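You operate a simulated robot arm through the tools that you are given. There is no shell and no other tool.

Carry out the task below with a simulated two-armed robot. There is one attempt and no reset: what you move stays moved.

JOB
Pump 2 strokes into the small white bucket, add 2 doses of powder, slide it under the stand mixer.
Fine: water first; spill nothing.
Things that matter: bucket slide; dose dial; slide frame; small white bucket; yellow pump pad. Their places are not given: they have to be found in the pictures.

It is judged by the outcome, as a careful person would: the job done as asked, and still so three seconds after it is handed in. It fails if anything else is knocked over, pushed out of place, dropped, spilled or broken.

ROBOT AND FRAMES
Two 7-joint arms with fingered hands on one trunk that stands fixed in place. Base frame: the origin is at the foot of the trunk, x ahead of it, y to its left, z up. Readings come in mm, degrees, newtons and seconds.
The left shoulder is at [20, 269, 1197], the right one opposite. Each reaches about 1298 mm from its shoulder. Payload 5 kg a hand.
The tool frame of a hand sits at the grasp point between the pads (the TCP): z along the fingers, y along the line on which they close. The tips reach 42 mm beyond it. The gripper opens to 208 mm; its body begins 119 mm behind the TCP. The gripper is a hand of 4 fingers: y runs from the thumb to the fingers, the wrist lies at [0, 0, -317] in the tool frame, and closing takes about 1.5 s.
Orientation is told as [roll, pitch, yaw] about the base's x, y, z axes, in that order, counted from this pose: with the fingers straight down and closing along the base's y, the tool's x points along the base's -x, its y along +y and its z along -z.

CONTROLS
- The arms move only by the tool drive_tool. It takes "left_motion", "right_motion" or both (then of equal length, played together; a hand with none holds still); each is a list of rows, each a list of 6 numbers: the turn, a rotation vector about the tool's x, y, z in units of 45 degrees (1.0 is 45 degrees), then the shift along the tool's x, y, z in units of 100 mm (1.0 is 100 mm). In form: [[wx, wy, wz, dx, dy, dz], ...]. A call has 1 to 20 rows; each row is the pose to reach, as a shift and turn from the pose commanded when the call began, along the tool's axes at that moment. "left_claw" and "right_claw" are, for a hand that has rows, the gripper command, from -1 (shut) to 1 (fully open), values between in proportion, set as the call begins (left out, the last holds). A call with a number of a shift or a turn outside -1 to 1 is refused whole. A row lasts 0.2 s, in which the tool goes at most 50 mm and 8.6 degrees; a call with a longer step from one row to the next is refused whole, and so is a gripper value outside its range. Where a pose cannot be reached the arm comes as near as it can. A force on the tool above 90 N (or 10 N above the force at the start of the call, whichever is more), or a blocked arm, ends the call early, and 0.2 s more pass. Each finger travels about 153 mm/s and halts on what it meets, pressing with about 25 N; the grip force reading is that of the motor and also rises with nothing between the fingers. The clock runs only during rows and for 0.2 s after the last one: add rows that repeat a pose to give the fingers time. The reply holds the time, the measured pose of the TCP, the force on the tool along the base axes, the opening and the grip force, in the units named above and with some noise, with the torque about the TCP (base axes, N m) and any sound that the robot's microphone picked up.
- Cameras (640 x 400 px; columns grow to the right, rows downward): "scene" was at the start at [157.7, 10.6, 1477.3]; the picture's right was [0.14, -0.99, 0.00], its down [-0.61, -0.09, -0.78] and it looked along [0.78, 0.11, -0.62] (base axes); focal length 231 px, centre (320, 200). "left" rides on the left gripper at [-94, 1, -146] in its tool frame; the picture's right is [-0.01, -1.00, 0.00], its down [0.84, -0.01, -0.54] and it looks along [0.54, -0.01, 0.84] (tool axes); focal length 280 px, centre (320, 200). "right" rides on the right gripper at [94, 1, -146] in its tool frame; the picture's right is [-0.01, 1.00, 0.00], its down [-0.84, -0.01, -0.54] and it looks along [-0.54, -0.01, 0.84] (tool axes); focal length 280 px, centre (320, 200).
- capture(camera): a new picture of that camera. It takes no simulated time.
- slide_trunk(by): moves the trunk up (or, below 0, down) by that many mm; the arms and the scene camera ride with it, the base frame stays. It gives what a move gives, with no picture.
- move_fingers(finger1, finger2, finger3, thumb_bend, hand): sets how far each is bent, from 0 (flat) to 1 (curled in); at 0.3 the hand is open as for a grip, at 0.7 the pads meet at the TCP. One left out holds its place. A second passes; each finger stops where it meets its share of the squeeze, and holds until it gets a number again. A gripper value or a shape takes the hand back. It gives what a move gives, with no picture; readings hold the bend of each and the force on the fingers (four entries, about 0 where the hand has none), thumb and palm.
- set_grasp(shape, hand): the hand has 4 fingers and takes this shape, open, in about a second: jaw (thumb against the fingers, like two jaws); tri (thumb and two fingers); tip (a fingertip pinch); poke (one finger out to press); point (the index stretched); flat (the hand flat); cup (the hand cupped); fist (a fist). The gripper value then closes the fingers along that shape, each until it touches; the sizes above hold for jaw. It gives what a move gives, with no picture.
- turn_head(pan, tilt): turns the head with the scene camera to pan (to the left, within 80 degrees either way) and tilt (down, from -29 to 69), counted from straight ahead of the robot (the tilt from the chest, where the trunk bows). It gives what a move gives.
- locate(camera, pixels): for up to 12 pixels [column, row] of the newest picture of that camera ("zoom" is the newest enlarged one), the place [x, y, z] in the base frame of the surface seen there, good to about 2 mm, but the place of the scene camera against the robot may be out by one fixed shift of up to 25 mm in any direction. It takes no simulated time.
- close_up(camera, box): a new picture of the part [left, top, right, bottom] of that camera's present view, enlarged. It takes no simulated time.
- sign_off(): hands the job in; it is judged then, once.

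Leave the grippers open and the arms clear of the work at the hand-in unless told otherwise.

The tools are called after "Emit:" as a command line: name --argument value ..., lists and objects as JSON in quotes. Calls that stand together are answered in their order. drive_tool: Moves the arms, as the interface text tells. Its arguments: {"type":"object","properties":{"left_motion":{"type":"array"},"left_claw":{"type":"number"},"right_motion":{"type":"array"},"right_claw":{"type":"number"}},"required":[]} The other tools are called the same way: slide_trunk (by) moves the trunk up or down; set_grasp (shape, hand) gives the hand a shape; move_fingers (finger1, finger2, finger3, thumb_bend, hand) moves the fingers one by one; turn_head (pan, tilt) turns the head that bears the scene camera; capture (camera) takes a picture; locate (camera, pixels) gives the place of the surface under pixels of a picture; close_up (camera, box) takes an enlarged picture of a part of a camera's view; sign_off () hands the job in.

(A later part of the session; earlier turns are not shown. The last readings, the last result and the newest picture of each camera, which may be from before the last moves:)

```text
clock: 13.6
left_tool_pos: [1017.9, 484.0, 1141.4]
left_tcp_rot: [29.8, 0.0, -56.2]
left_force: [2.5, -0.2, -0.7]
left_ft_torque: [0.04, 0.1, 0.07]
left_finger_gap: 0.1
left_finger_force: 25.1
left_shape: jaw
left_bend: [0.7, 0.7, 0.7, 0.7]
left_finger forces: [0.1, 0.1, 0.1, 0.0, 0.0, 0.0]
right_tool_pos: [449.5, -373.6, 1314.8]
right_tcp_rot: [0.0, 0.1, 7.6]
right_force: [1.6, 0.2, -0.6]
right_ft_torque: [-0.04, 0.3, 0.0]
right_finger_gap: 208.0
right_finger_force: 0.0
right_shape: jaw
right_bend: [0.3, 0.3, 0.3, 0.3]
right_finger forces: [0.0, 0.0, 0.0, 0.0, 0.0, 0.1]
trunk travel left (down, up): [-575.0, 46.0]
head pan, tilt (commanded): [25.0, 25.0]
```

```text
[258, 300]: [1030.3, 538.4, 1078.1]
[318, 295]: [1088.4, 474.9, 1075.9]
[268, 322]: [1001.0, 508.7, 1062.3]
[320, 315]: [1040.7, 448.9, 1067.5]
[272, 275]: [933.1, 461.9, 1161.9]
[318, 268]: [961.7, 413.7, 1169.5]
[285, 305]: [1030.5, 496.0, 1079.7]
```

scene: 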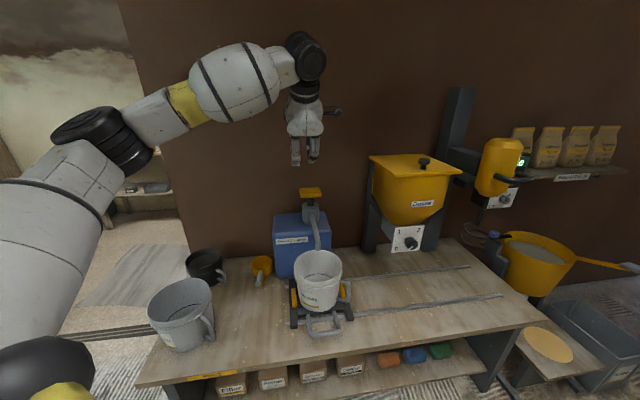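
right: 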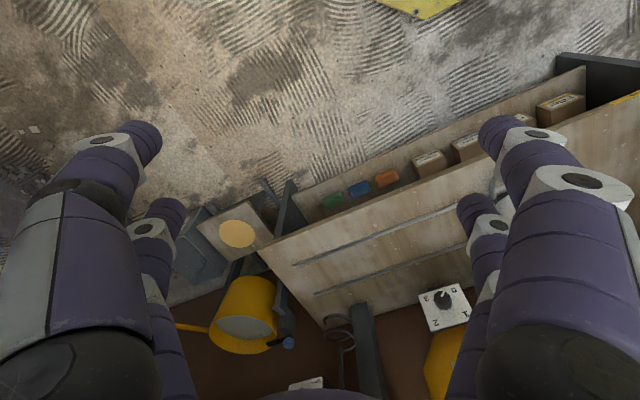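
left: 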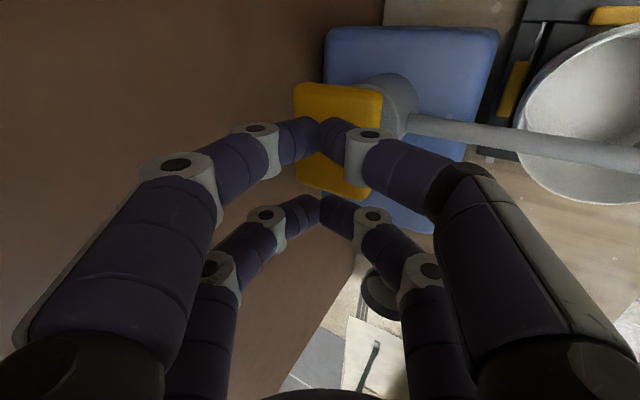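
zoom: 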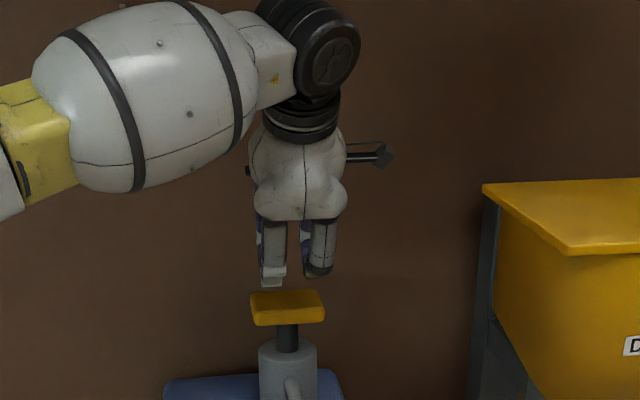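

The pad corners in the accurate wrist camera give a centre near (1048,504), top z 1058. I need 15 mm more along n. I will make that shift and drop 35 mm, staying about 12 mm above the pad.

Emit:
drive_tool --left_motion '[[0, 0, 0, 0, 0.06, 0.03], [0, 0, 0, 0, 0.13, 0.08], [0, 0, 0, 0, 0.04, 0.23], [0, 0, 0, 0, -0.045, 0.378], [0, 0, 0, 0, -0.045, 0.378]]'

Emit:
capture --camera "left"

Emit:
close_up --camera "scene" --box '[280, 140, 360, 220]'

```text
clock: 14.8
left_tool_pos: [1028.6, 491.5, 1108.2]
left_tcp_rot: [29.9, 0.0, -56.2]
left_force: [0.1, -0.6, -0.1]
left_ft_torque: [0.01, -0.01, 0.04]
left_finger_gap: 0.0
left_finger_force: 25.3
left_shape: jaw
left_bend: [0.7, 0.7, 0.7, 0.7]
left_finger forces: [0.0, 0.1, 0.1, 0.1, 0.0, 0.1]
right_tool_pos: [446.4, -373.2, 1315.6]
right_tcp_rot: [0.0, 0.0, 7.7]
right_force: [0.1, -0.1, -0.1]
right_ft_torque: [0.05, 0.05, -0.02]
right_finger_gap: 207.9
right_finger_force: 0.0
right_shape: jaw
right_bend: [0.3, 0.3, 0.3, 0.3]
right_finger forces: [0.1, 0.1, 0.1, 0.0, 0.0, 0.1]
trunk travel left (down, up): [-575.0, 46.0]
head pan, tilt (commanded): [25.0, 25.0]
```

```text
taken
```

left: 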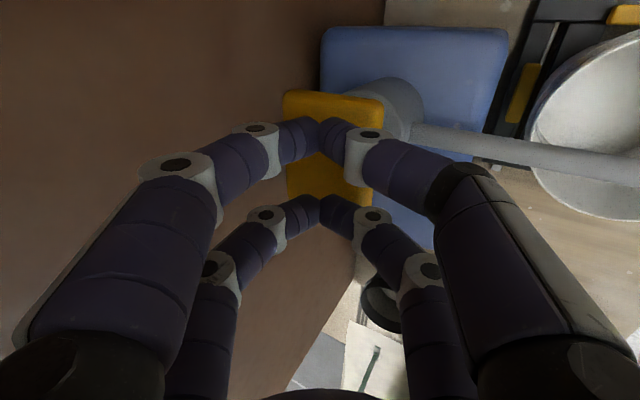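

```text
5.00 times, centred on (320, 180) of scene
```

zoom: 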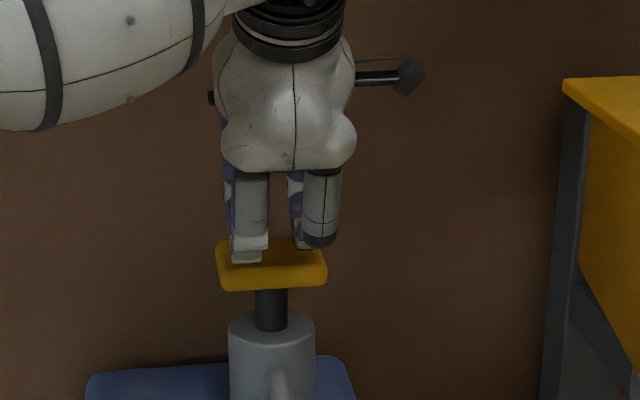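

The tips are about 13 mm above the pad and centred over it. I will press straight down in base z slowly, 30 mm first, watching the force.

Emit:
drive_tool --left_motion '[[0, 0, 0, 0, -0.025, 0.043], [0, 0, 0, 0, -0.05, 0.087], [0, 0, 0, 0, -0.075, 0.13], [0, 0, 0, 0, -0.1, 0.173], [0, 0, 0, 0, -0.125, 0.217], [0, 0, 0, 0, -0.15, 0.26]]'

Emit:
close_up --camera "scene" --box '[280, 140, 360, 220]'

```text
clock: 16.2
left_tool_pos: [1028.5, 491.9, 1080.6]
left_tcp_rot: [30.0, 0.0, -56.2]
left_force: [-0.5, -1.0, 6.5]
left_ft_torque: [-0.15, -0.15, -0.01]
left_finger_gap: 0.0
left_finger_force: 25.0
left_shape: jaw
left_bend: [0.7, 0.7, 0.7, 0.7]
left_finger forces: [0.0, 0.0, 0.0, 0.0, 0.1, 0.0]
right_tool_pos: [445.6, -374.6, 1315.0]
right_tcp_rot: [0.0, -0.1, 7.6]
right_force: [-0.1, -0.9, -1.2]
right_ft_torque: [-0.02, -0.03, -0.05]
right_finger_gap: 208.0
right_finger_force: 0.1
right_shape: jaw
right_bend: [0.3, 0.3, 0.3, 0.3]
right_finger forces: [0.0, 0.0, 0.0, 0.1, 0.0, 0.0]
trunk travel left (down, up): [-575.0, 46.0]
head pan, tilt (commanded): [25.0, 25.0]
```

```text
5.00 times, centred on (320, 180) of scene
```

zoom: 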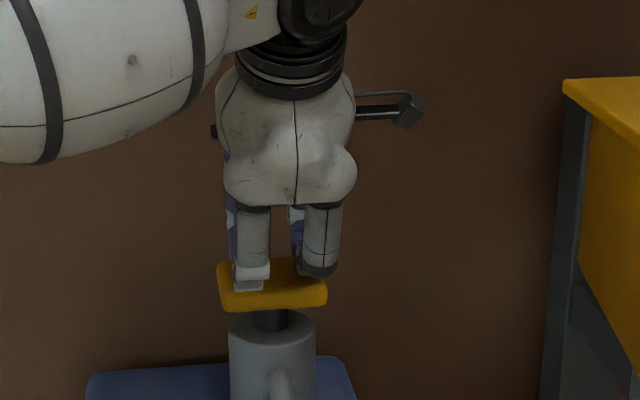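

The pad is moving down easily, with force 6.5 N. I will continue down another 15 mm slowly.

Emit:
drive_tool --left_motion '[[0, 0, 0, 0, -0.02, 0.035], [0, 0, 0, 0, -0.04, 0.07], [0, 0, 0, 0, -0.06, 0.104], [0, 0, 0, 0, -0.075, 0.13]]'

Emit:
close_up --camera "scene" --box '[280, 160, 360, 240]'

```text
clock: 17.2
left_tool_pos: [1028.1, 491.5, 1065.6]
left_tcp_rot: [30.0, -0.1, -56.2]
left_force: [1.9, -1.5, 8.1]
left_ft_torque: [-0.19, -0.28, -0.02]
left_finger_gap: 0.0
left_finger_force: 24.7
left_shape: jaw
left_bend: [0.7, 0.7, 0.7, 0.7]
left_finger forces: [0.0, 0.0, 0.1, 0.1, 0.0, 0.1]
right_tool_pos: [446.3, -373.7, 1316.7]
right_tcp_rot: [0.1, 0.1, 7.6]
right_force: [0.3, -0.2, 1.0]
right_ft_torque: [-0.01, -0.02, 0.01]
right_finger_gap: 207.5
right_finger_force: 0.2
right_shape: jaw
right_bend: [0.3, 0.3, 0.3, 0.3]
right_finger forces: [0.0, 0.0, 0.0, 0.0, 0.0, 0.0]
trunk travel left (down, up): [-575.0, 46.0]
head pan, tilt (commanded): [25.0, 25.0]
```

```text
5.00 times, centred on (320, 200) of scene
```

zoom: 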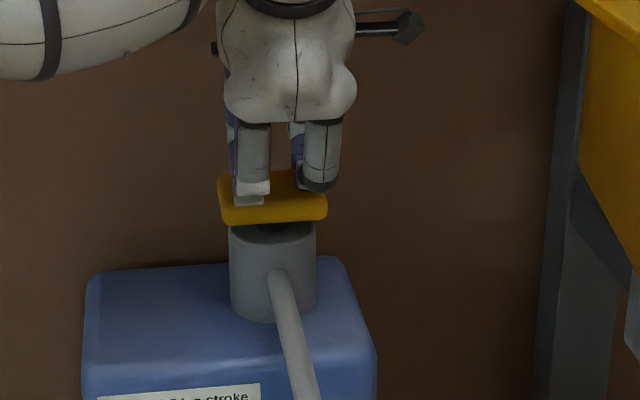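

The pad is about 29 mm down and almost at the collar. I will press a bit further, up to 12 mm in 3 mm steps, until it bottoms.

Emit:
drive_tool --left_motion '[[0, 0, 0, 0, -0.015, 0.026], [0, 0, 0, 0, -0.03, 0.052], [0, 0, 0, 0, -0.04, 0.07]]'

Emit:
close_up --camera "scene" --box '[280, 160, 360, 240]'

```text
clock: 18.0
left_tool_pos: [1028.7, 491.8, 1058.0]
left_tcp_rot: [30.0, -0.2, -56.1]
left_force: [-0.8, -2.8, 9.5]
left_ft_torque: [-0.23, -0.2, -0.05]
left_finger_gap: 0.0
left_finger_force: 24.8
left_shape: jaw
left_bend: [0.7, 0.7, 0.7, 0.7]
left_finger forces: [0.1, 0.1, 0.0, 0.1, 0.0, 0.0]
right_tool_pos: [445.9, -373.4, 1315.9]
right_tcp_rot: [0.1, 0.0, 7.6]
right_force: [0.2, 0.0, -0.4]
right_ft_torque: [0.0, 0.01, 0.01]
right_finger_gap: 208.0
right_finger_force: 0.0
right_shape: jaw
right_bend: [0.3, 0.3, 0.3, 0.3]
right_finger forces: [0.0, 0.1, 0.0, 0.0, 0.0, 0.0]
trunk travel left (down, up): [-575.0, 46.0]
head pan, tilt (commanded): [25.0, 25.0]
```

```text
5.00 times, centred on (320, 200) of scene
```

zoom: 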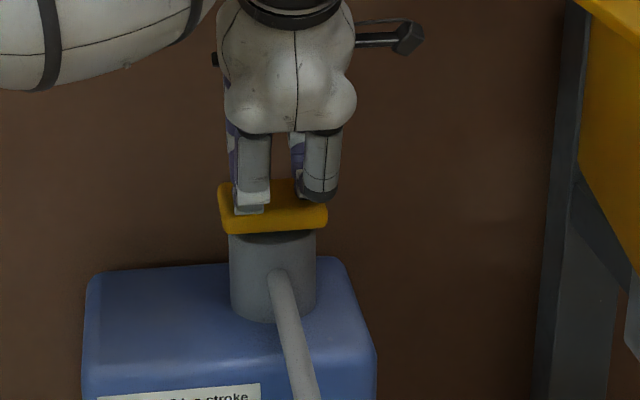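

It is still spring-like at 9.5 N. I will continue in 2 mm steps until it stops.

Emit:
drive_tool --left_motion '[[0, 0, 0, 0, -0.01, 0.017], [0, 0, 0, 0, -0.02, 0.035], [0, 0, 0, 0, -0.03, 0.052]]'

Emit:
close_up --camera "scene" --box '[280, 170, 350, 280]'

```text
clock: 18.8
left_tool_pos: [1029.1, 490.6, 1054.5]
left_tcp_rot: [30.2, -0.2, -56.2]
left_force: [-1.1, -2.1, 26.1]
left_ft_torque: [-0.08, -0.34, -0.1]
left_finger_gap: 0.2
left_finger_force: 24.7
left_shape: jaw
left_bend: [0.7, 0.7, 0.7, 0.7]
left_finger forces: [0.0, 0.0, 0.0, 0.0, 0.0, 0.1]
right_tool_pos: [444.6, -374.2, 1316.4]
right_tcp_rot: [0.0, -0.1, 7.6]
right_force: [0.0, -1.3, -0.2]
right_ft_torque: [0.01, -0.05, 0.02]
right_finger_gap: 208.0
right_finger_force: 0.1
right_shape: jaw
right_bend: [0.3, 0.3, 0.3, 0.3]
right_finger forces: [0.0, 0.0, 0.1, 0.1, 0.0, 0.0]
trunk travel left (down, up): [-575.0, 46.0]
head pan, tilt (commanded): [25.0, 25.0]
```

```text
3.64 times, centred on (315, 225) of scene
```

zoom: 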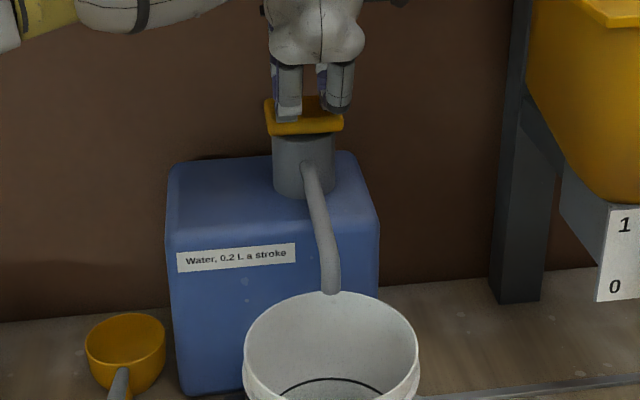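

It bottomed: the force jumped to 26 N at about 40 mm of stroke. I will lift slowly so the pad returns fully, and look at the bucket.

Emit:
drive_tool --left_motion '[[0, 0, 0, 0, 0.04, -0.07], [0, 0, 0, 0, 0.08, -0.14], [0, 0, 0, 0, 0.12, -0.208], [0, 0, 0, 0, 0.16, -0.277], [0, 0, 0, 0, 0.2, -0.346], [0, 0, 0, 0, 0.24, -0.416], [0, 0, 0, 0, 0.29, -0.502], [0, 0, 0, 0, 0.29, -0.502]]'

Emit:
close_up --camera "scene" --box '[270, 140, 360, 320]'

Emit:
capture --camera "left"

```text
clock: 20.6
left_tool_pos: [1030.3, 491.3, 1108.5]
left_tcp_rot: [29.9, 0.0, -56.0]
left_force: [0.1, -0.8, 0.0]
left_ft_torque: [0.04, -0.02, -0.05]
left_finger_gap: 0.1
left_finger_force: 25.7
left_shape: jaw
left_bend: [0.7, 0.7, 0.7, 0.7]
left_finger forces: [0.1, 0.0, 0.0, 0.0, 0.0, 0.0]
right_tool_pos: [446.7, -372.8, 1316.0]
right_tcp_rot: [0.0, -0.1, 7.6]
right_force: [-0.5, 0.4, 0.2]
right_ft_torque: [0.02, 0.0, -0.02]
right_finger_gap: 207.8
right_finger_force: 0.2
right_shape: jaw
right_bend: [0.3, 0.3, 0.3, 0.3]
right_finger forces: [0.1, 0.0, 0.0, 0.0, 0.1, 0.0]
trunk travel left (down, up): [-575.0, 46.0]
head pan, tilt (commanded): [25.0, 25.0]
```

```text
2.22 times, centred on (315, 230) of scene
```

zoom: 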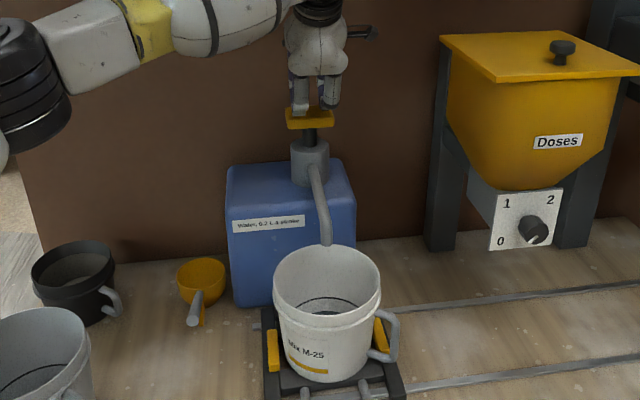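

```text
taken
```

left: 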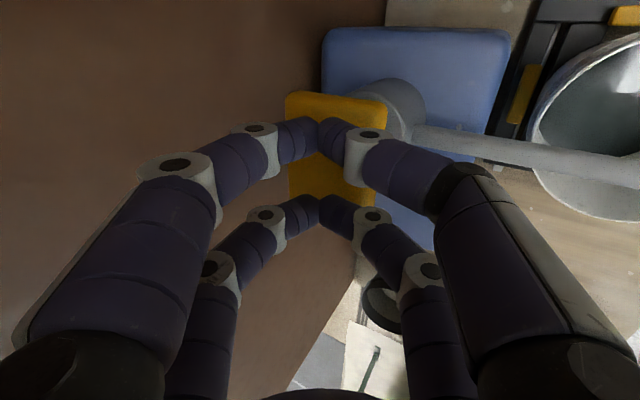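

The pad has returned to the top, and the bucket's bottom looks darker, so water came out. I will check inside the bucket before the second stroke.

Emit:
close_up --camera "scene" --box '[285, 245, 350, 310]'

Emit:
close_up --camera "left" --box '[480, 0, 640, 230]'

```text
6.15 times, centred on (318, 278) of scene
```

zoom: 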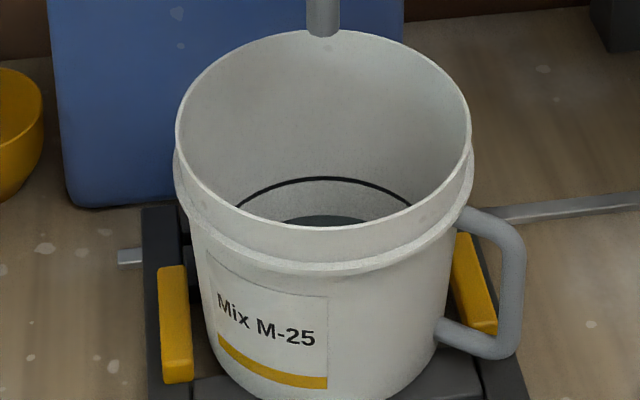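

```text
1.74 times, centred on (560, 115) of left
```

zoom: 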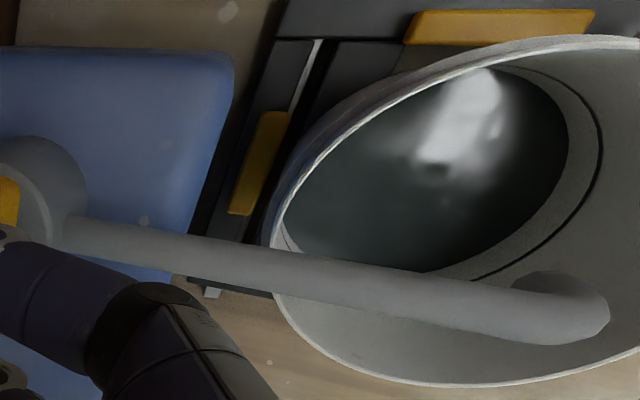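

Water is in the bucket from one stroke. The second stroke follows the same path, down 57 mm smoothly to the bottom.

Emit:
drive_tool --left_motion '[[0, 0, 0, 0, -0.02, 0.035], [0, 0, 0, 0, -0.04, 0.069], [0, 0, 0, 0, -0.06, 0.104], [0, 0, 0, 0, -0.08, 0.139], [0, 0, 0, 0, -0.1, 0.173], [0, 0, 0, 0, -0.12, 0.208], [0, 0, 0, 0, -0.14, 0.242], [0, 0, 0, 0, -0.16, 0.277], [0, 0, 0, 0, -0.18, 0.312], [0, 0, 0, 0, -0.2, 0.346], [0, 0, 0, 0, -0.22, 0.381], [0, 0, 0, 0, -0.24, 0.416], [0, 0, 0, 0, -0.26, 0.45], [0, 0, 0, 0, -0.275, 0.476], [0, 0, 0, 0, -0.285, 0.494], [0, 0, 0, 0, -0.285, 0.494]]'

Emit:
close_up --camera "scene" --box '[280, 170, 350, 280]'

```text
clock: 24.0
left_tool_pos: [1027.5, 490.7, 1054.7]
left_tcp_rot: [30.1, -0.1, -56.1]
left_force: [0.6, -0.4, 20.9]
left_ft_torque: [0.0, -0.32, 0.0]
left_finger_gap: 0.0
left_finger_force: 25.5
left_shape: jaw
left_bend: [0.7, 0.7, 0.7, 0.7]
left_finger forces: [0.0, 0.0, 0.1, 0.0, 0.1, 0.0]
right_tool_pos: [445.3, -374.3, 1316.8]
right_tcp_rot: [0.1, -0.1, 7.6]
right_force: [-0.1, -0.3, -0.1]
right_ft_torque: [-0.01, 0.02, -0.02]
right_finger_gap: 208.2
right_finger_force: 0.2
right_shape: jaw
right_bend: [0.3, 0.3, 0.3, 0.3]
right_finger forces: [0.0, 0.0, 0.0, 0.0, 0.0, 0.0]
trunk travel left (down, up): [-575.0, 46.0]
head pan, tilt (commanded): [25.0, 25.0]
```

```text
3.64 times, centred on (315, 225) of scene
```

zoom: 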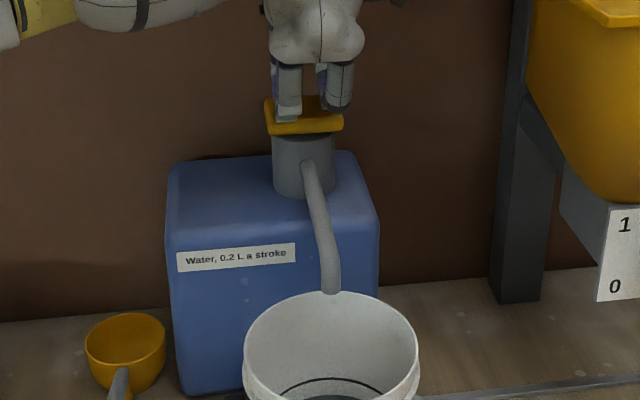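

It bottomed again at 21 N. I will lift off slowly and check the water level.

Emit:
drive_tool --left_motion '[[0, 0, 0, 0, 0.04, -0.07], [0, 0, 0, 0, 0.08, -0.14], [0, 0, 0, 0, 0.12, -0.208], [0, 0, 0, 0, 0.16, -0.277], [0, 0, 0, 0, 0.2, -0.346], [0, 0, 0, 0, 0.24, -0.416], [0, 0, 0, 0, 0.3, -0.52], [0, 0, 0, 0, 0.4, -0.693], [0, 0, 0, 0, 0.5, -0.866], [0, 0, 0, 0, 0.5, -0.866]]'

Emit:
close_up --camera "scene" --box '[285, 180, 350, 310]'

Emit:
close_up --camera "left" --box '[400, 0, 640, 200]'

```text
clock: 26.2
left_tool_pos: [1030.8, 492.6, 1151.0]
left_tcp_rot: [29.9, 0.0, -56.1]
left_force: [0.0, -0.6, 0.1]
left_ft_torque: [0.03, 0.01, 0.02]
left_finger_gap: 0.0
left_finger_force: 25.0
left_shape: jaw
left_bend: [0.7, 0.7, 0.7, 0.7]
left_finger forces: [0.1, 0.0, 0.0, 0.0, 0.0, 0.0]
right_tool_pos: [446.6, -373.3, 1315.3]
right_tcp_rot: [0.0, 0.0, 7.5]
right_force: [-0.3, -0.5, -0.8]
right_ft_torque: [-0.02, 0.05, 0.0]
right_finger_gap: 207.9
right_finger_force: 0.0
right_shape: jaw
right_bend: [0.3, 0.3, 0.3, 0.3]
right_finger forces: [0.0, 0.0, 0.0, 0.0, 0.0, 0.0]
trunk travel left (down, up): [-575.0, 46.0]
head pan, tilt (commanded): [25.0, 25.0]
```

```text
3.08 times, centred on (318, 245) of scene
```

zoom: 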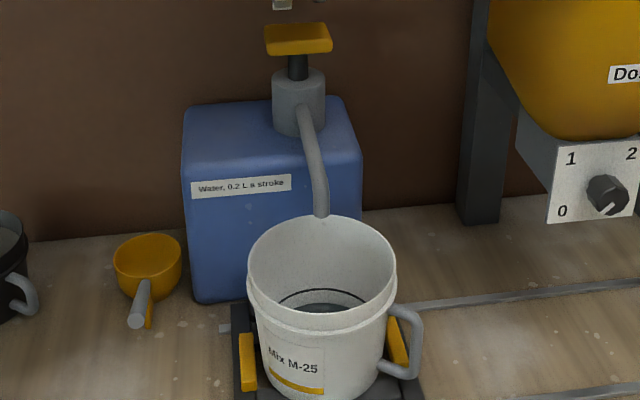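

```text
2.00 times, centred on (520, 100) of left
```

zoom: 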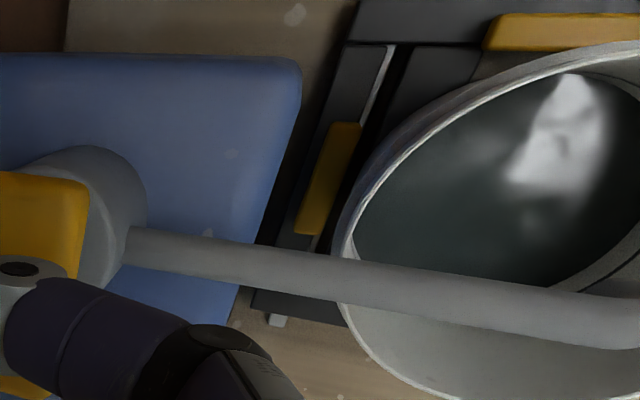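

Two full strokes are done, the pad is back up and the water level has risen. I will retract the left hand away from the wall, up and back to the left.

Emit:
drive_tool --left_motion '[[0, 0, 0, 0, -0.17, -0.21], [0, 0, 0, 0, -0.33, -0.42], [0, 0, 0, 0, -0.5, -0.63], [0, 0, 0, 0, -0.666, -0.846]]'

Emit:
drive_tool --left_motion '[[0.167, 0, 0, 0.2, -0.2, -0.2], [0.333, 0, 0, 0.4, -0.4, -0.4], [0.5, 0, 0, 0.6, -0.6, -0.6], [0.667, 0, 0, 0.7, -0.8, -0.8]]'

Emit:
drive_tool --left_motion '[[0, 0, -0.15, 0.2, -0.2, 0], [0, 0, -0.3, 0.4, -0.4, 0], [0, 0, -0.45, 0.6, -0.6, 0], [0, 0, -0.6, 0.8, -0.8, 0]]' --left_claw 1

Emit:
capture --camera "scene"

```text
clock: 27.2
left_tool_pos: [945.6, 435.4, 1191.6]
left_tcp_rot: [30.1, -0.2, -56.2]
left_force: [-0.8, 0.6, -0.5]
left_ft_torque: [0.0, -0.02, -0.01]
left_finger_gap: 0.3
left_finger_force: 24.8
left_shape: jaw
left_bend: [0.7, 0.7, 0.7, 0.7]
left_finger forces: [0.1, 0.1, 0.0, 0.0, 0.1, 0.0]
right_tool_pos: [445.7, -374.3, 1317.4]
right_tcp_rot: [0.1, 0.1, 7.6]
right_force: [-0.2, -0.1, -0.9]
right_ft_torque: [0.02, -0.05, 0.01]
right_finger_gap: 207.9
right_finger_force: 0.0
right_shape: jaw
right_bend: [0.3, 0.3, 0.3, 0.3]
right_finger forces: [0.0, 0.0, 0.0, 0.0, 0.0, 0.0]
trunk travel left (down, up): [-575.0, 46.0]
head pan, tilt (commanded): [25.0, 25.0]
```

```text
clock: 28.2
left_tool_pos: [816.7, 430.9, 1222.2]
left_tcp_rot: [-0.3, 0.1, -56.2]
left_force: [-0.4, 0.2, 0.5]
left_ft_torque: [0.05, 0.01, -0.02]
left_finger_gap: 0.0
left_finger_force: 25.7
left_shape: jaw
left_bend: [0.7, 0.7, 0.7, 0.7]
left_finger forces: [0.0, 0.0, 0.1, 0.1, 0.0, 0.1]
right_tool_pos: [446.2, -373.8, 1315.5]
right_tcp_rot: [0.1, -0.1, 7.6]
right_force: [0.8, -0.7, 0.2]
right_ft_torque: [0.04, -0.03, -0.02]
right_finger_gap: 208.0
right_finger_force: 0.1
right_shape: jaw
right_bend: [0.3, 0.3, 0.3, 0.3]
right_finger forces: [0.0, 0.1, 0.1, 0.0, 0.1, 0.0]
trunk travel left (down, up): [-575.0, 46.0]
head pan, tilt (commanded): [25.0, 25.0]
```

```text
clock: 29.2
left_tool_pos: [706.2, 454.5, 1222.3]
left_tcp_rot: [-0.1, -0.1, -29.1]
left_force: [-1.0, 0.1, -0.1]
left_ft_torque: [0.02, -0.06, 0.0]
left_finger_gap: 207.7
left_finger_force: 0.1
left_shape: jaw
left_bend: [0.3, 0.3, 0.3, 0.3]
left_finger forces: [0.0, 0.0, 0.0, 0.0, 0.1, 0.0]
right_tool_pos: [446.0, -373.4, 1315.6]
right_tcp_rot: [-0.1, -0.1, 7.6]
right_force: [-0.4, 0.0, 0.6]
right_ft_torque: [-0.05, -0.07, 0.02]
right_finger_gap: 208.0
right_finger_force: 0.1
right_shape: jaw
right_bend: [0.3, 0.3, 0.3, 0.3]
right_finger forces: [0.0, 0.0, 0.0, 0.0, 0.0, 0.1]
trunk travel left (down, up): [-575.0, 46.0]
head pan, tilt (commanded): [25.0, 25.0]
```

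```text
taken
```

scene: 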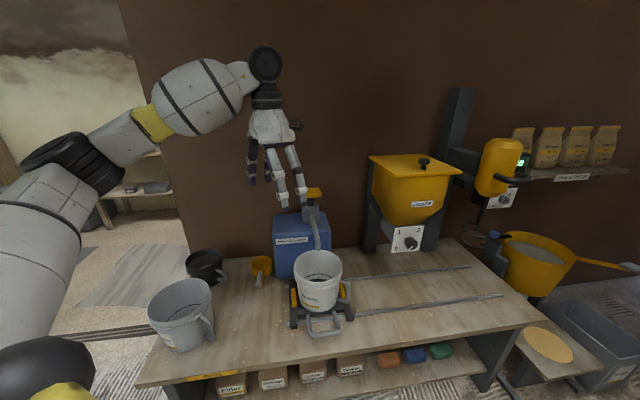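

The left hand is clear and open. I will move it further back and up, then study the slide handle at (325,325).

Emit:
drive_tool --left_motion '[[0, 0, 0, 0.3, 0, -0.3], [0, 0, 0, 0.6, 0, -0.6], [0, 0, 0, 0.95, 0, -0.9]]'

Emit:
turn_head --pan 15 --tilt 45

Emit:
capture --camera "scene"

```text
clock: 30.0
left_tool_pos: [617.2, 502.3, 1312.5]
left_tcp_rot: [-0.1, -0.1, -29.1]
left_force: [-1.2, 0.7, 0.2]
left_ft_torque: [-0.09, -0.25, 0.02]
left_finger_gap: 207.9
left_finger_force: 0.1
left_shape: jaw
left_bend: [0.3, 0.3, 0.3, 0.3]
left_finger forces: [0.1, 0.1, 0.0, 0.1, 0.0, 0.0]
right_tool_pos: [441.8, -374.0, 1317.5]
right_tcp_rot: [-0.1, -0.2, 7.5]
right_force: [-2.6, 0.6, 1.1]
right_ft_torque: [-0.08, -0.43, 0.03]
right_finger_gap: 207.9
right_finger_force: 0.0
right_shape: jaw
right_bend: [0.3, 0.3, 0.3, 0.3]
right_finger forces: [0.1, 0.0, 0.0, 0.0, 0.1, 0.0]
trunk travel left (down, up): [-575.0, 46.0]
head pan, tilt (commanded): [25.0, 25.0]
```

```text
clock: 30.8
left_tool_pos: [620.9, 501.2, 1312.3]
left_tcp_rot: [-0.1, -0.2, -29.1]
left_force: [-1.5, 0.2, 0.5]
left_ft_torque: [-0.02, -0.16, -0.01]
left_finger_gap: 208.0
left_finger_force: 0.1
left_shape: jaw
left_bend: [0.3, 0.3, 0.3, 0.3]
left_finger forces: [0.0, 0.0, 0.0, 0.1, 0.0, 0.0]
right_tool_pos: [444.9, -373.7, 1316.6]
right_tcp_rot: [0.0, -0.1, 7.5]
right_force: [-0.5, -0.6, 1.0]
right_ft_torque: [-0.01, -0.08, -0.03]
right_finger_gap: 207.9
right_finger_force: 0.0
right_shape: jaw
right_bend: [0.3, 0.3, 0.3, 0.3]
right_finger forces: [0.0, 0.1, 0.1, 0.1, 0.0, 0.0]
trunk travel left (down, up): [-575.0, 46.0]
head pan, tilt (commanded): [15.0, 45.0]
```

```text
taken
```

scene: 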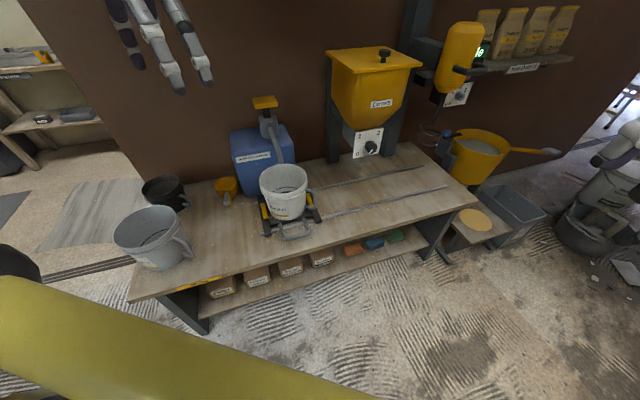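

Emit:
close_up --camera "scene" --box '[245, 160, 345, 250]'

Emit:
close_up --camera "scene" --box '[330, 90, 480, 230]'

```text
4.44 times, centred on (295, 205) of scene
```

zoom: 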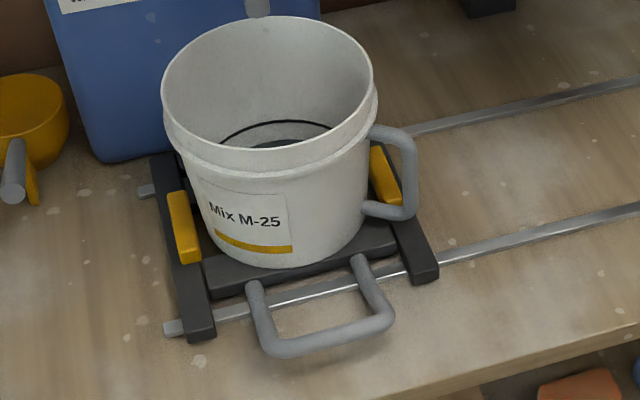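

```text
2.86 times, centred on (405, 160) of scene
```

zoom: 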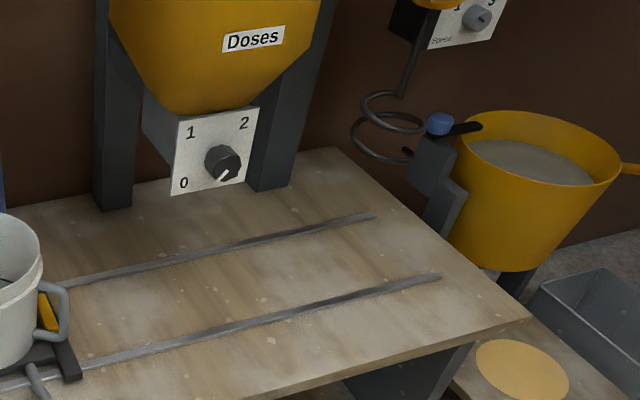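

The newest zoom shows the rail ends and whisk. I will locate those, then re-zoom and locate the handle and slide corners.

Emit:
locate --camera "zoom" --pixels '[[438, 278], [374, 217], [100, 362], [90, 280], [402, 90], [365, 130], [415, 130], [365, 155], [395, 158], [410, 120], [520, 322], [330, 150]]'

Emit:
close_up --camera "scene" --box '[245, 160, 345, 250]'

Emit:
locate --camera "zoom" --pixels '[[256, 290], [264, 325], [275, 346], [320, 340], [370, 326], [387, 315], [372, 285], [360, 262], [205, 335], [425, 277], [170, 328], [195, 300]]'

Emit:
locate --camera "zoom" --pixels '[[162, 165], [385, 150], [185, 225], [385, 180], [230, 270], [400, 250], [165, 110], [370, 90], [260, 168], [290, 22], [410, 180], [300, 300]]'

```text
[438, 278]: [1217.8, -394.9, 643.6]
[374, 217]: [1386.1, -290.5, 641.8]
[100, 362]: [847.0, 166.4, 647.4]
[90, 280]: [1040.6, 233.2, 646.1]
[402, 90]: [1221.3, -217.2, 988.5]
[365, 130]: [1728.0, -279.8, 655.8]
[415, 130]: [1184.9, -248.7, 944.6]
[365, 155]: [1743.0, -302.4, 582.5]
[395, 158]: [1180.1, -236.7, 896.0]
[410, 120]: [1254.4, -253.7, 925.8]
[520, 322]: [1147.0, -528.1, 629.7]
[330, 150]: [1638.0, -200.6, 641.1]
```

```text
4.44 times, centred on (295, 205) of scene
```

zoom: 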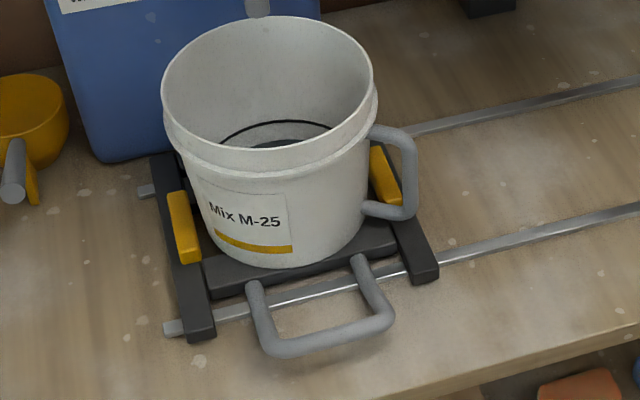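

```text
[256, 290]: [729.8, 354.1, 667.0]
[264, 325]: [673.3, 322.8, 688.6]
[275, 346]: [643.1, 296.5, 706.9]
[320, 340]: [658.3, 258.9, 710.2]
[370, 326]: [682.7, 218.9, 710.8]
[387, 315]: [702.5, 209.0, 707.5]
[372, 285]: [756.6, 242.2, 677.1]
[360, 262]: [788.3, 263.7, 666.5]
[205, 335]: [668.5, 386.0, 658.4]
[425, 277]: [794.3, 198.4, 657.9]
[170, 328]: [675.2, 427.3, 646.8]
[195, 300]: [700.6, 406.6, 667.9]
```

```text
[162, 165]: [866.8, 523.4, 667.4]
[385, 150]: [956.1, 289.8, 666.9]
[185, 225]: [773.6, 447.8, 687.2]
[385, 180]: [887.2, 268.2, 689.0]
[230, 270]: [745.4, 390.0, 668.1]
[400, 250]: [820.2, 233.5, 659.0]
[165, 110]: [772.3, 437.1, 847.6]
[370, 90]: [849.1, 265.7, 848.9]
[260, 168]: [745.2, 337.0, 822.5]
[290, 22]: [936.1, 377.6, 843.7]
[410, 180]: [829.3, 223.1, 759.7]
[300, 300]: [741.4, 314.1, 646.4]
```

I now have good numbers. In coordinates along u (rails) and n (toward the wall) from the bucket centre (835.5,363):

| Item | Coordinates |
|---|---|
| Rails end | u≈843 |
| Hopper panel centre | u≈347 |
| Mixer shaft | u≈694 |
| Handle arms | u≈±50, rising from z≈648 to 688 |

The plan is for the right hand to grip the handle's left arm (u≈-50, n≈-145) with fingers closing along u. I will bring the right hand across and down through free air.

Emit:
drive_tool --right_motion '[[0, 0, -0.145, -0.18, 0.22, 0.24], [0, 0, -0.29, -0.36, 0.43, 0.48], [0, 0, -0.435, -0.54, 0.65, 0.72], [0, 0, -0.578, -0.72, 0.86, 0.95]]'

Emit:
drive_tool --right_motion '[[0, 0, 0, -0.23, 0.17, 0.24], [0, 0, 0, -0.47, 0.35, 0.48], [0, 0, 0, -0.7, 0.52, 0.71], [0, 0, 0, -0.94, 0.695, 0.95]]'

Emit:
capture --camera "scene"

```text
clock: 31.8
left_tool_pos: [621.5, 500.7, 1309.9]
left_tcp_rot: [0.0, 0.0, -29.2]
left_force: [0.3, 0.0, -1.3]
left_ft_torque: [-0.01, 0.12, -0.03]
left_finger_gap: 207.8
left_finger_force: 0.1
left_shape: jaw
left_bend: [0.3, 0.3, 0.3, 0.3]
left_finger forces: [0.1, 0.0, 0.0, 0.0, 0.0, 0.0]
right_tool_pos: [508.7, -276.9, 1216.4]
right_tcp_rot: [0.0, -0.1, 33.6]
right_force: [0.6, 0.2, -0.1]
right_ft_torque: [-0.01, 0.06, -0.03]
right_finger_gap: 208.0
right_finger_force: 0.0
right_shape: jaw
right_bend: [0.3, 0.3, 0.3, 0.3]
right_finger forces: [0.0, 0.0, 0.0, 0.0, 0.0, 0.0]
trunk travel left (down, up): [-575.0, 46.0]
head pan, tilt (commanded): [15.0, 45.0]
```

```text
clock: 32.8
left_tool_pos: [620.7, 502.0, 1309.5]
left_tcp_rot: [-0.1, 0.0, -29.1]
left_force: [1.1, 0.4, 0.5]
left_ft_torque: [-0.03, 0.04, 0.03]
left_finger_gap: 208.0
left_finger_force: 0.2
left_shape: jaw
left_bend: [0.3, 0.3, 0.3, 0.3]
left_finger forces: [0.0, 0.0, 0.0, 0.0, 0.0, 0.0]
right_tool_pos: [547.8, -167.0, 1126.3]
right_tcp_rot: [0.0, 0.1, 33.6]
right_force: [-0.3, -1.1, 0.1]
right_ft_torque: [0.0, -0.04, -0.02]
right_finger_gap: 208.1
right_finger_force: 0.1
right_shape: jaw
right_bend: [0.3, 0.3, 0.3, 0.3]
right_finger forces: [0.1, 0.0, 0.0, 0.1, 0.0, 0.1]
trunk travel left (down, up): [-575.0, 46.0]
head pan, tilt (commanded): [15.0, 45.0]
```

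```text
taken
```

scene: 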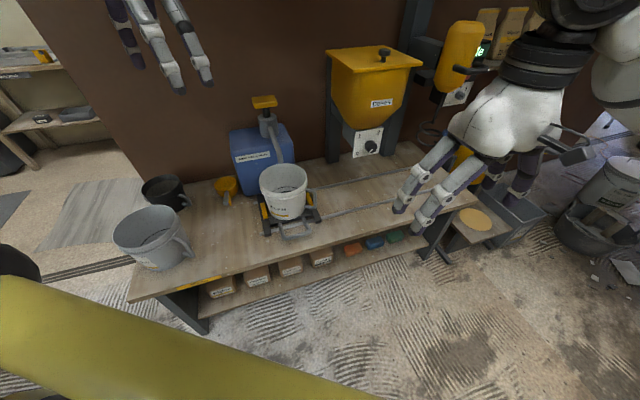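

Motion is smooth. The yellow bar at the lower left of the picture is probably the left arm, so I will check where it is before bringing the right arm across.

Emit:
locate --camera "scene" --pixels '[[30, 310], [100, 340], [200, 370], [300, 392], [20, 270], [60, 390]]'

```text
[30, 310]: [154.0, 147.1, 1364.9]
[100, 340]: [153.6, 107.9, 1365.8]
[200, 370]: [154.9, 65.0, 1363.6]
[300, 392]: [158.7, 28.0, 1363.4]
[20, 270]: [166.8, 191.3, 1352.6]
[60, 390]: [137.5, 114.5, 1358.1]
```

That bar is part of the robot's own chest frame at x≈154 and is not in the way. I will continue moving across and down.

Emit:
drive_tool --right_motion '[[0, 0, 0, -0.23, 0.17, 0.24], [0, 0, 0, -0.47, 0.35, 0.48], [0, 0, 0, -0.7, 0.52, 0.71], [0, 0, 0, -0.94, 0.695, 0.95]]'

Emit:
drive_tool --right_motion '[[0, 0, 0, -0.23, 0.21, 0.12], [0, 0, 0, -0.46, 0.42, 0.25], [0, 0, 0, -0.69, 0.63, 0.37], [0, 0, 0, -0.914, 0.834, 0.5]]'

Emit:
drive_tool --right_motion '[[0, -0.139, 0, -0.21, 0.19, 0.12], [0, -0.278, 0, -0.43, 0.38, 0.25], [0, -0.417, 0, -0.64, 0.56, 0.37], [0, -0.556, 0, -0.858, 0.75, 0.5]]'

Emit:
capture --camera "scene"

Emit:
capture --camera "right"

```text
clock: 33.8
left_tool_pos: [622.2, 501.8, 1309.4]
left_tcp_rot: [0.0, 0.0, -29.1]
left_force: [0.5, 0.4, 0.0]
left_ft_torque: [-0.06, 0.03, 0.01]
left_finger_gap: 207.9
left_finger_force: 0.0
left_shape: jaw
left_bend: [0.3, 0.3, 0.3, 0.3]
left_finger forces: [0.0, 0.0, 0.1, 0.0, 0.0, 0.0]
right_tool_pos: [585.7, -57.9, 1030.7]
right_tcp_rot: [0.0, 0.0, 33.4]
right_force: [0.5, -0.9, 0.9]
right_ft_torque: [0.01, 0.01, -0.02]
right_finger_gap: 207.9
right_finger_force: 0.0
right_shape: jaw
right_bend: [0.3, 0.3, 0.3, 0.3]
right_finger forces: [0.1, 0.1, 0.0, 0.0, 0.0, 0.0]
trunk travel left (down, up): [-575.0, 46.0]
head pan, tilt (commanded): [15.0, 45.0]
```

```text
clock: 34.8
left_tool_pos: [621.1, 502.8, 1310.8]
left_tcp_rot: [-0.1, -0.1, -29.1]
left_force: [0.7, -0.2, 0.0]
left_ft_torque: [-0.03, 0.02, 0.04]
left_finger_gap: 207.8
left_finger_force: 0.0
left_shape: jaw
left_bend: [0.3, 0.3, 0.3, 0.3]
left_finger forces: [0.1, 0.0, 0.1, 0.0, 0.0, 0.1]
right_tool_pos: [616.5, 60.4, 979.9]
right_tcp_rot: [0.0, 0.0, 33.5]
right_force: [0.0, -0.5, 0.3]
right_ft_torque: [0.02, 0.0, -0.03]
right_finger_gap: 207.7
right_finger_force: 0.1
right_shape: jaw
right_bend: [0.3, 0.3, 0.3, 0.3]
right_finger forces: [0.0, 0.0, 0.0, 0.1, 0.0, 0.0]
trunk travel left (down, up): [-575.0, 46.0]
head pan, tilt (commanded): [15.0, 45.0]
```

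```text
clock: 35.8
left_tool_pos: [621.1, 501.1, 1310.4]
left_tcp_rot: [-0.1, 0.0, -29.1]
left_force: [0.3, 0.1, 0.2]
left_ft_torque: [-0.03, 0.03, 0.0]
left_finger_gap: 208.1
left_finger_force: 0.1
left_shape: jaw
left_bend: [0.3, 0.3, 0.3, 0.3]
left_finger forces: [0.0, 0.0, 0.0, 0.0, 0.0, 0.1]
right_tool_pos: [646.2, 171.4, 933.9]
right_tcp_rot: [0.0, -25.3, 33.5]
right_force: [0.7, 0.5, 0.5]
right_ft_torque: [-0.05, 0.11, 0.02]
right_finger_gap: 207.9
right_finger_force: 0.1
right_shape: jaw
right_bend: [0.3, 0.3, 0.3, 0.3]
right_finger forces: [0.0, 0.0, 0.0, 0.1, 0.0, 0.0]
trunk travel left (down, up): [-575.0, 46.0]
head pan, tilt (commanded): [15.0, 45.0]
```

```text
taken
```

scene: 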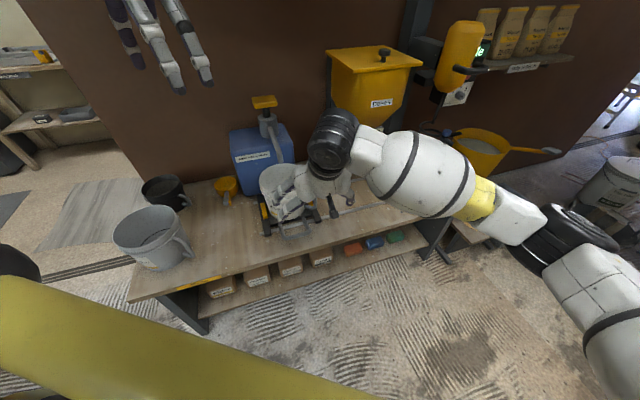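

```text
taken
```

right: 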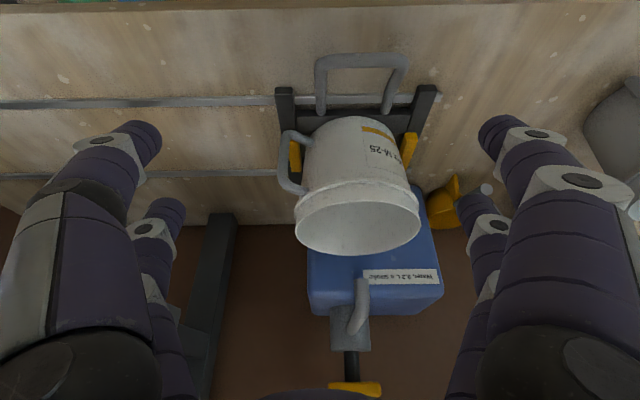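

The right wrist camera shows the handle at (315–408, 52–115), with near at the top of the picture and +u to the left. I will locate handle, slide and bench points with this camera.

Emit:
locate --camera "right" --pixels '[[320, 70], [322, 105], [335, 60], [360, 58], [390, 60], [404, 70], [388, 100], [424, 92], [285, 95], [360, 80], [240, 60], [380, 30]]'

Emit:
close_up --camera "right" --box '[260, 30, 460, 155]'

```text
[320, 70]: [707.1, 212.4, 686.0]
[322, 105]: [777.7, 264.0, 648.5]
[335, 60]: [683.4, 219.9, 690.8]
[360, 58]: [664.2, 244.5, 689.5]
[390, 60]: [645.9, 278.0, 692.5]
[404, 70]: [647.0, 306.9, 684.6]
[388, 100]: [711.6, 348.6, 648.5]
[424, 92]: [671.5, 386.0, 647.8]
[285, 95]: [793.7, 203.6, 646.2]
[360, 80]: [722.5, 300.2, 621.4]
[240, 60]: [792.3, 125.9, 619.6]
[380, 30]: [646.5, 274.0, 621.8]
```

```text
3.20 times, centred on (360, 92) of right
```

zoom: 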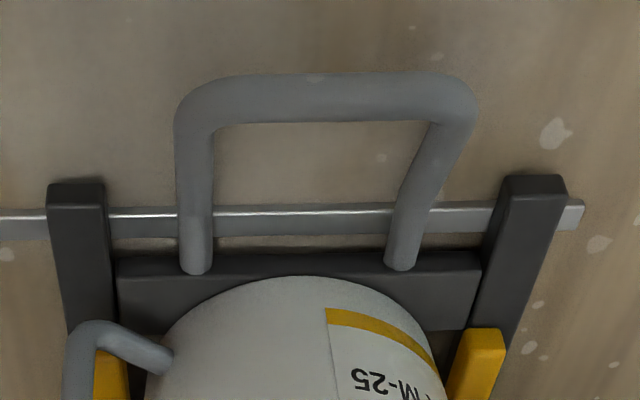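

Measured accurately, the bench top is 621, the left arm of the handle is at u≈-55 and the outer bar at n≈-205. Straddling the handle arm would put the fingertips very close to the bucket wall. A safer way is to push the outside of the left handle arm (u≈-66) with the closed hand. I will shut the right hand and move to the left of the handle, above bench level.

Emit:
drive_tool --right_motion '[[0, 0, 0, -0.045, 0.225, 0.21], [0, 0, 0, -0.09, 0.45, 0.42], [0, 0, 0, -0.135, 0.675, 0.62], [0, 0, 0, -0.18, 0.9, 0.83], [0, 0, 0, -0.18, 0.9, 0.83], [0, 0, 0, -0.18, 0.9, 0.83], [0, 0, 0, -0.18, 0.9, 0.83], [0, 0, 0, -0.18, 0.9, 0.83]]' --right_claw -1

Emit:
drive_tool --right_motion '[[0, 0, 0, -0.045, 0.225, 0.21], [0, 0, 0, -0.09, 0.45, 0.42], [0, 0, 0, -0.135, 0.675, 0.62], [0, 0, 0, -0.18, 0.9, 0.83]]'

Emit:
capture --camera "right"

Emit:
capture --camera "scene"

```text
clock: 37.6
left_tool_pos: [620.1, 501.9, 1310.9]
left_tcp_rot: [-0.1, 0.0, -29.1]
left_force: [0.3, 0.4, -0.2]
left_ft_torque: [-0.01, 0.01, -0.03]
left_finger_gap: 207.9
left_finger_force: 0.0
left_shape: jaw
left_bend: [0.3, 0.3, 0.3, 0.3]
left_finger forces: [0.1, 0.0, 0.0, 0.0, 0.0, 0.0]
right_tool_pos: [638.5, 274.9, 861.2]
right_tcp_rot: [0.0, -24.9, 33.6]
right_force: [0.0, -0.7, 0.5]
right_ft_torque: [-0.02, 0.01, 0.02]
right_finger_gap: 0.2
right_finger_force: 24.6
right_shape: jaw
right_bend: [0.7, 0.7, 0.7, 0.7]
right_finger forces: [0.0, 0.1, 0.0, 0.0, 0.1, 0.1]
trunk travel left (down, up): [-575.0, 46.0]
head pan, tilt (commanded): [15.0, 45.0]
```

```text
clock: 38.6
left_tool_pos: [620.5, 502.2, 1310.5]
left_tcp_rot: [-0.1, 0.0, -29.0]
left_force: [-0.9, -0.1, 0.9]
left_ft_torque: [-0.09, 0.03, 0.02]
left_finger_gap: 207.9
left_finger_force: 0.1
left_shape: jaw
left_bend: [0.3, 0.3, 0.3, 0.3]
left_finger forces: [0.1, 0.1, 0.0, 0.0, 0.1, 0.0]
right_tool_pos: [632.8, 379.9, 794.3]
right_tcp_rot: [-0.1, -25.0, 33.6]
right_force: [0.5, -0.2, -0.2]
right_ft_torque: [0.02, 0.06, -0.02]
right_finger_gap: 0.3
right_finger_force: 25.0
right_shape: jaw
right_bend: [0.7, 0.7, 0.7, 0.7]
right_finger forces: [0.0, 0.1, 0.1, 0.0, 0.1, 0.0]
trunk travel left (down, up): [-575.0, 46.0]
head pan, tilt (commanded): [15.0, 45.0]
```

```text
taken
```

right: 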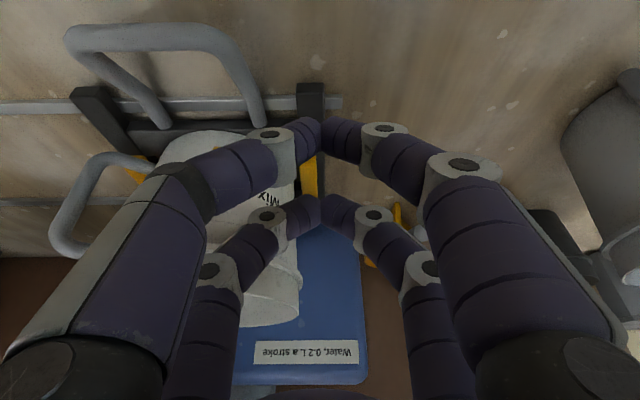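

```text
taken
```

scene: 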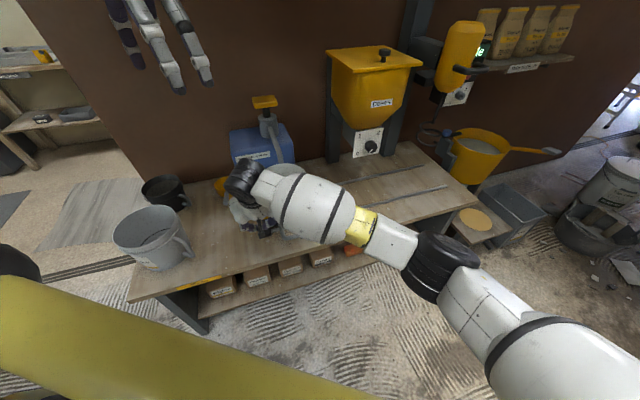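

The TCP is at u≈-126, n≈-160, clear to the left of the handle. I will go down to z≈697, so the fingertips stay about 22 mm above the bench.

Emit:
drive_tool --right_motion '[[0, 0, 0, 0.08, 0, 0.23], [0, 0, 0, 0.16, 0, 0.46], [0, 0, 0, 0.24, 0, 0.69], [0, 0, 0, 0.324, 0, 0.919], [0, 0, 0, 0.324, 0, 0.919]]'

Emit:
capture --camera "right"

Emit:
close_up --camera "scene" --box '[210, 150, 350, 260]'

```text
clock: 39.8
left_tool_pos: [620.6, 500.7, 1309.8]
left_tcp_rot: [-0.1, 0.0, -29.1]
left_force: [1.3, -0.1, -0.2]
left_ft_torque: [0.02, -0.01, -0.02]
left_finger_gap: 207.9
left_finger_force: 0.1
left_shape: jaw
left_bend: [0.3, 0.3, 0.3, 0.3]
left_finger forces: [0.0, 0.1, 0.0, 0.0, 0.0, 0.0]
right_tool_pos: [641.1, 384.6, 696.1]
right_tcp_rot: [0.0, -25.1, 33.6]
right_force: [-0.5, -1.8, 0.8]
right_ft_torque: [0.0, -0.02, 0.01]
right_finger_gap: 0.1
right_finger_force: 24.9
right_shape: jaw
right_bend: [0.7, 0.7, 0.7, 0.7]
right_finger forces: [0.0, 0.0, 0.0, 0.1, 0.1, 0.0]
trunk travel left (down, up): [-575.0, 46.0]
head pan, tilt (commanded): [15.0, 45.0]
```

```text
taken
```

right: 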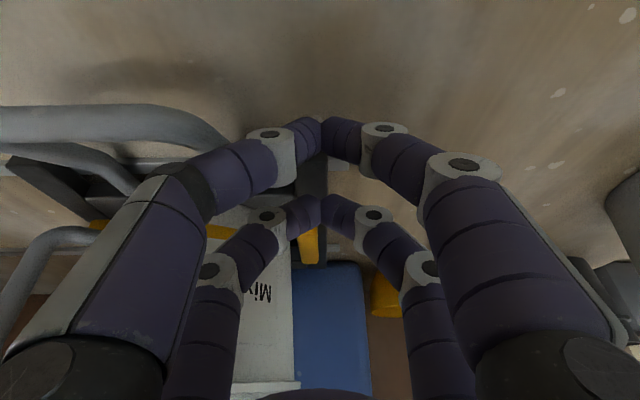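

```text
3.64 times, centred on (280, 205) of scene
```

zoom: 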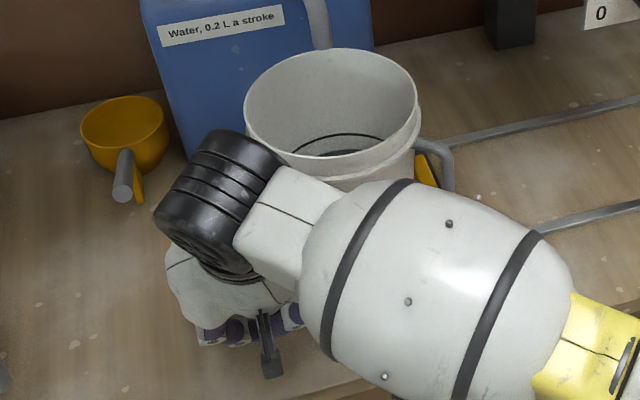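

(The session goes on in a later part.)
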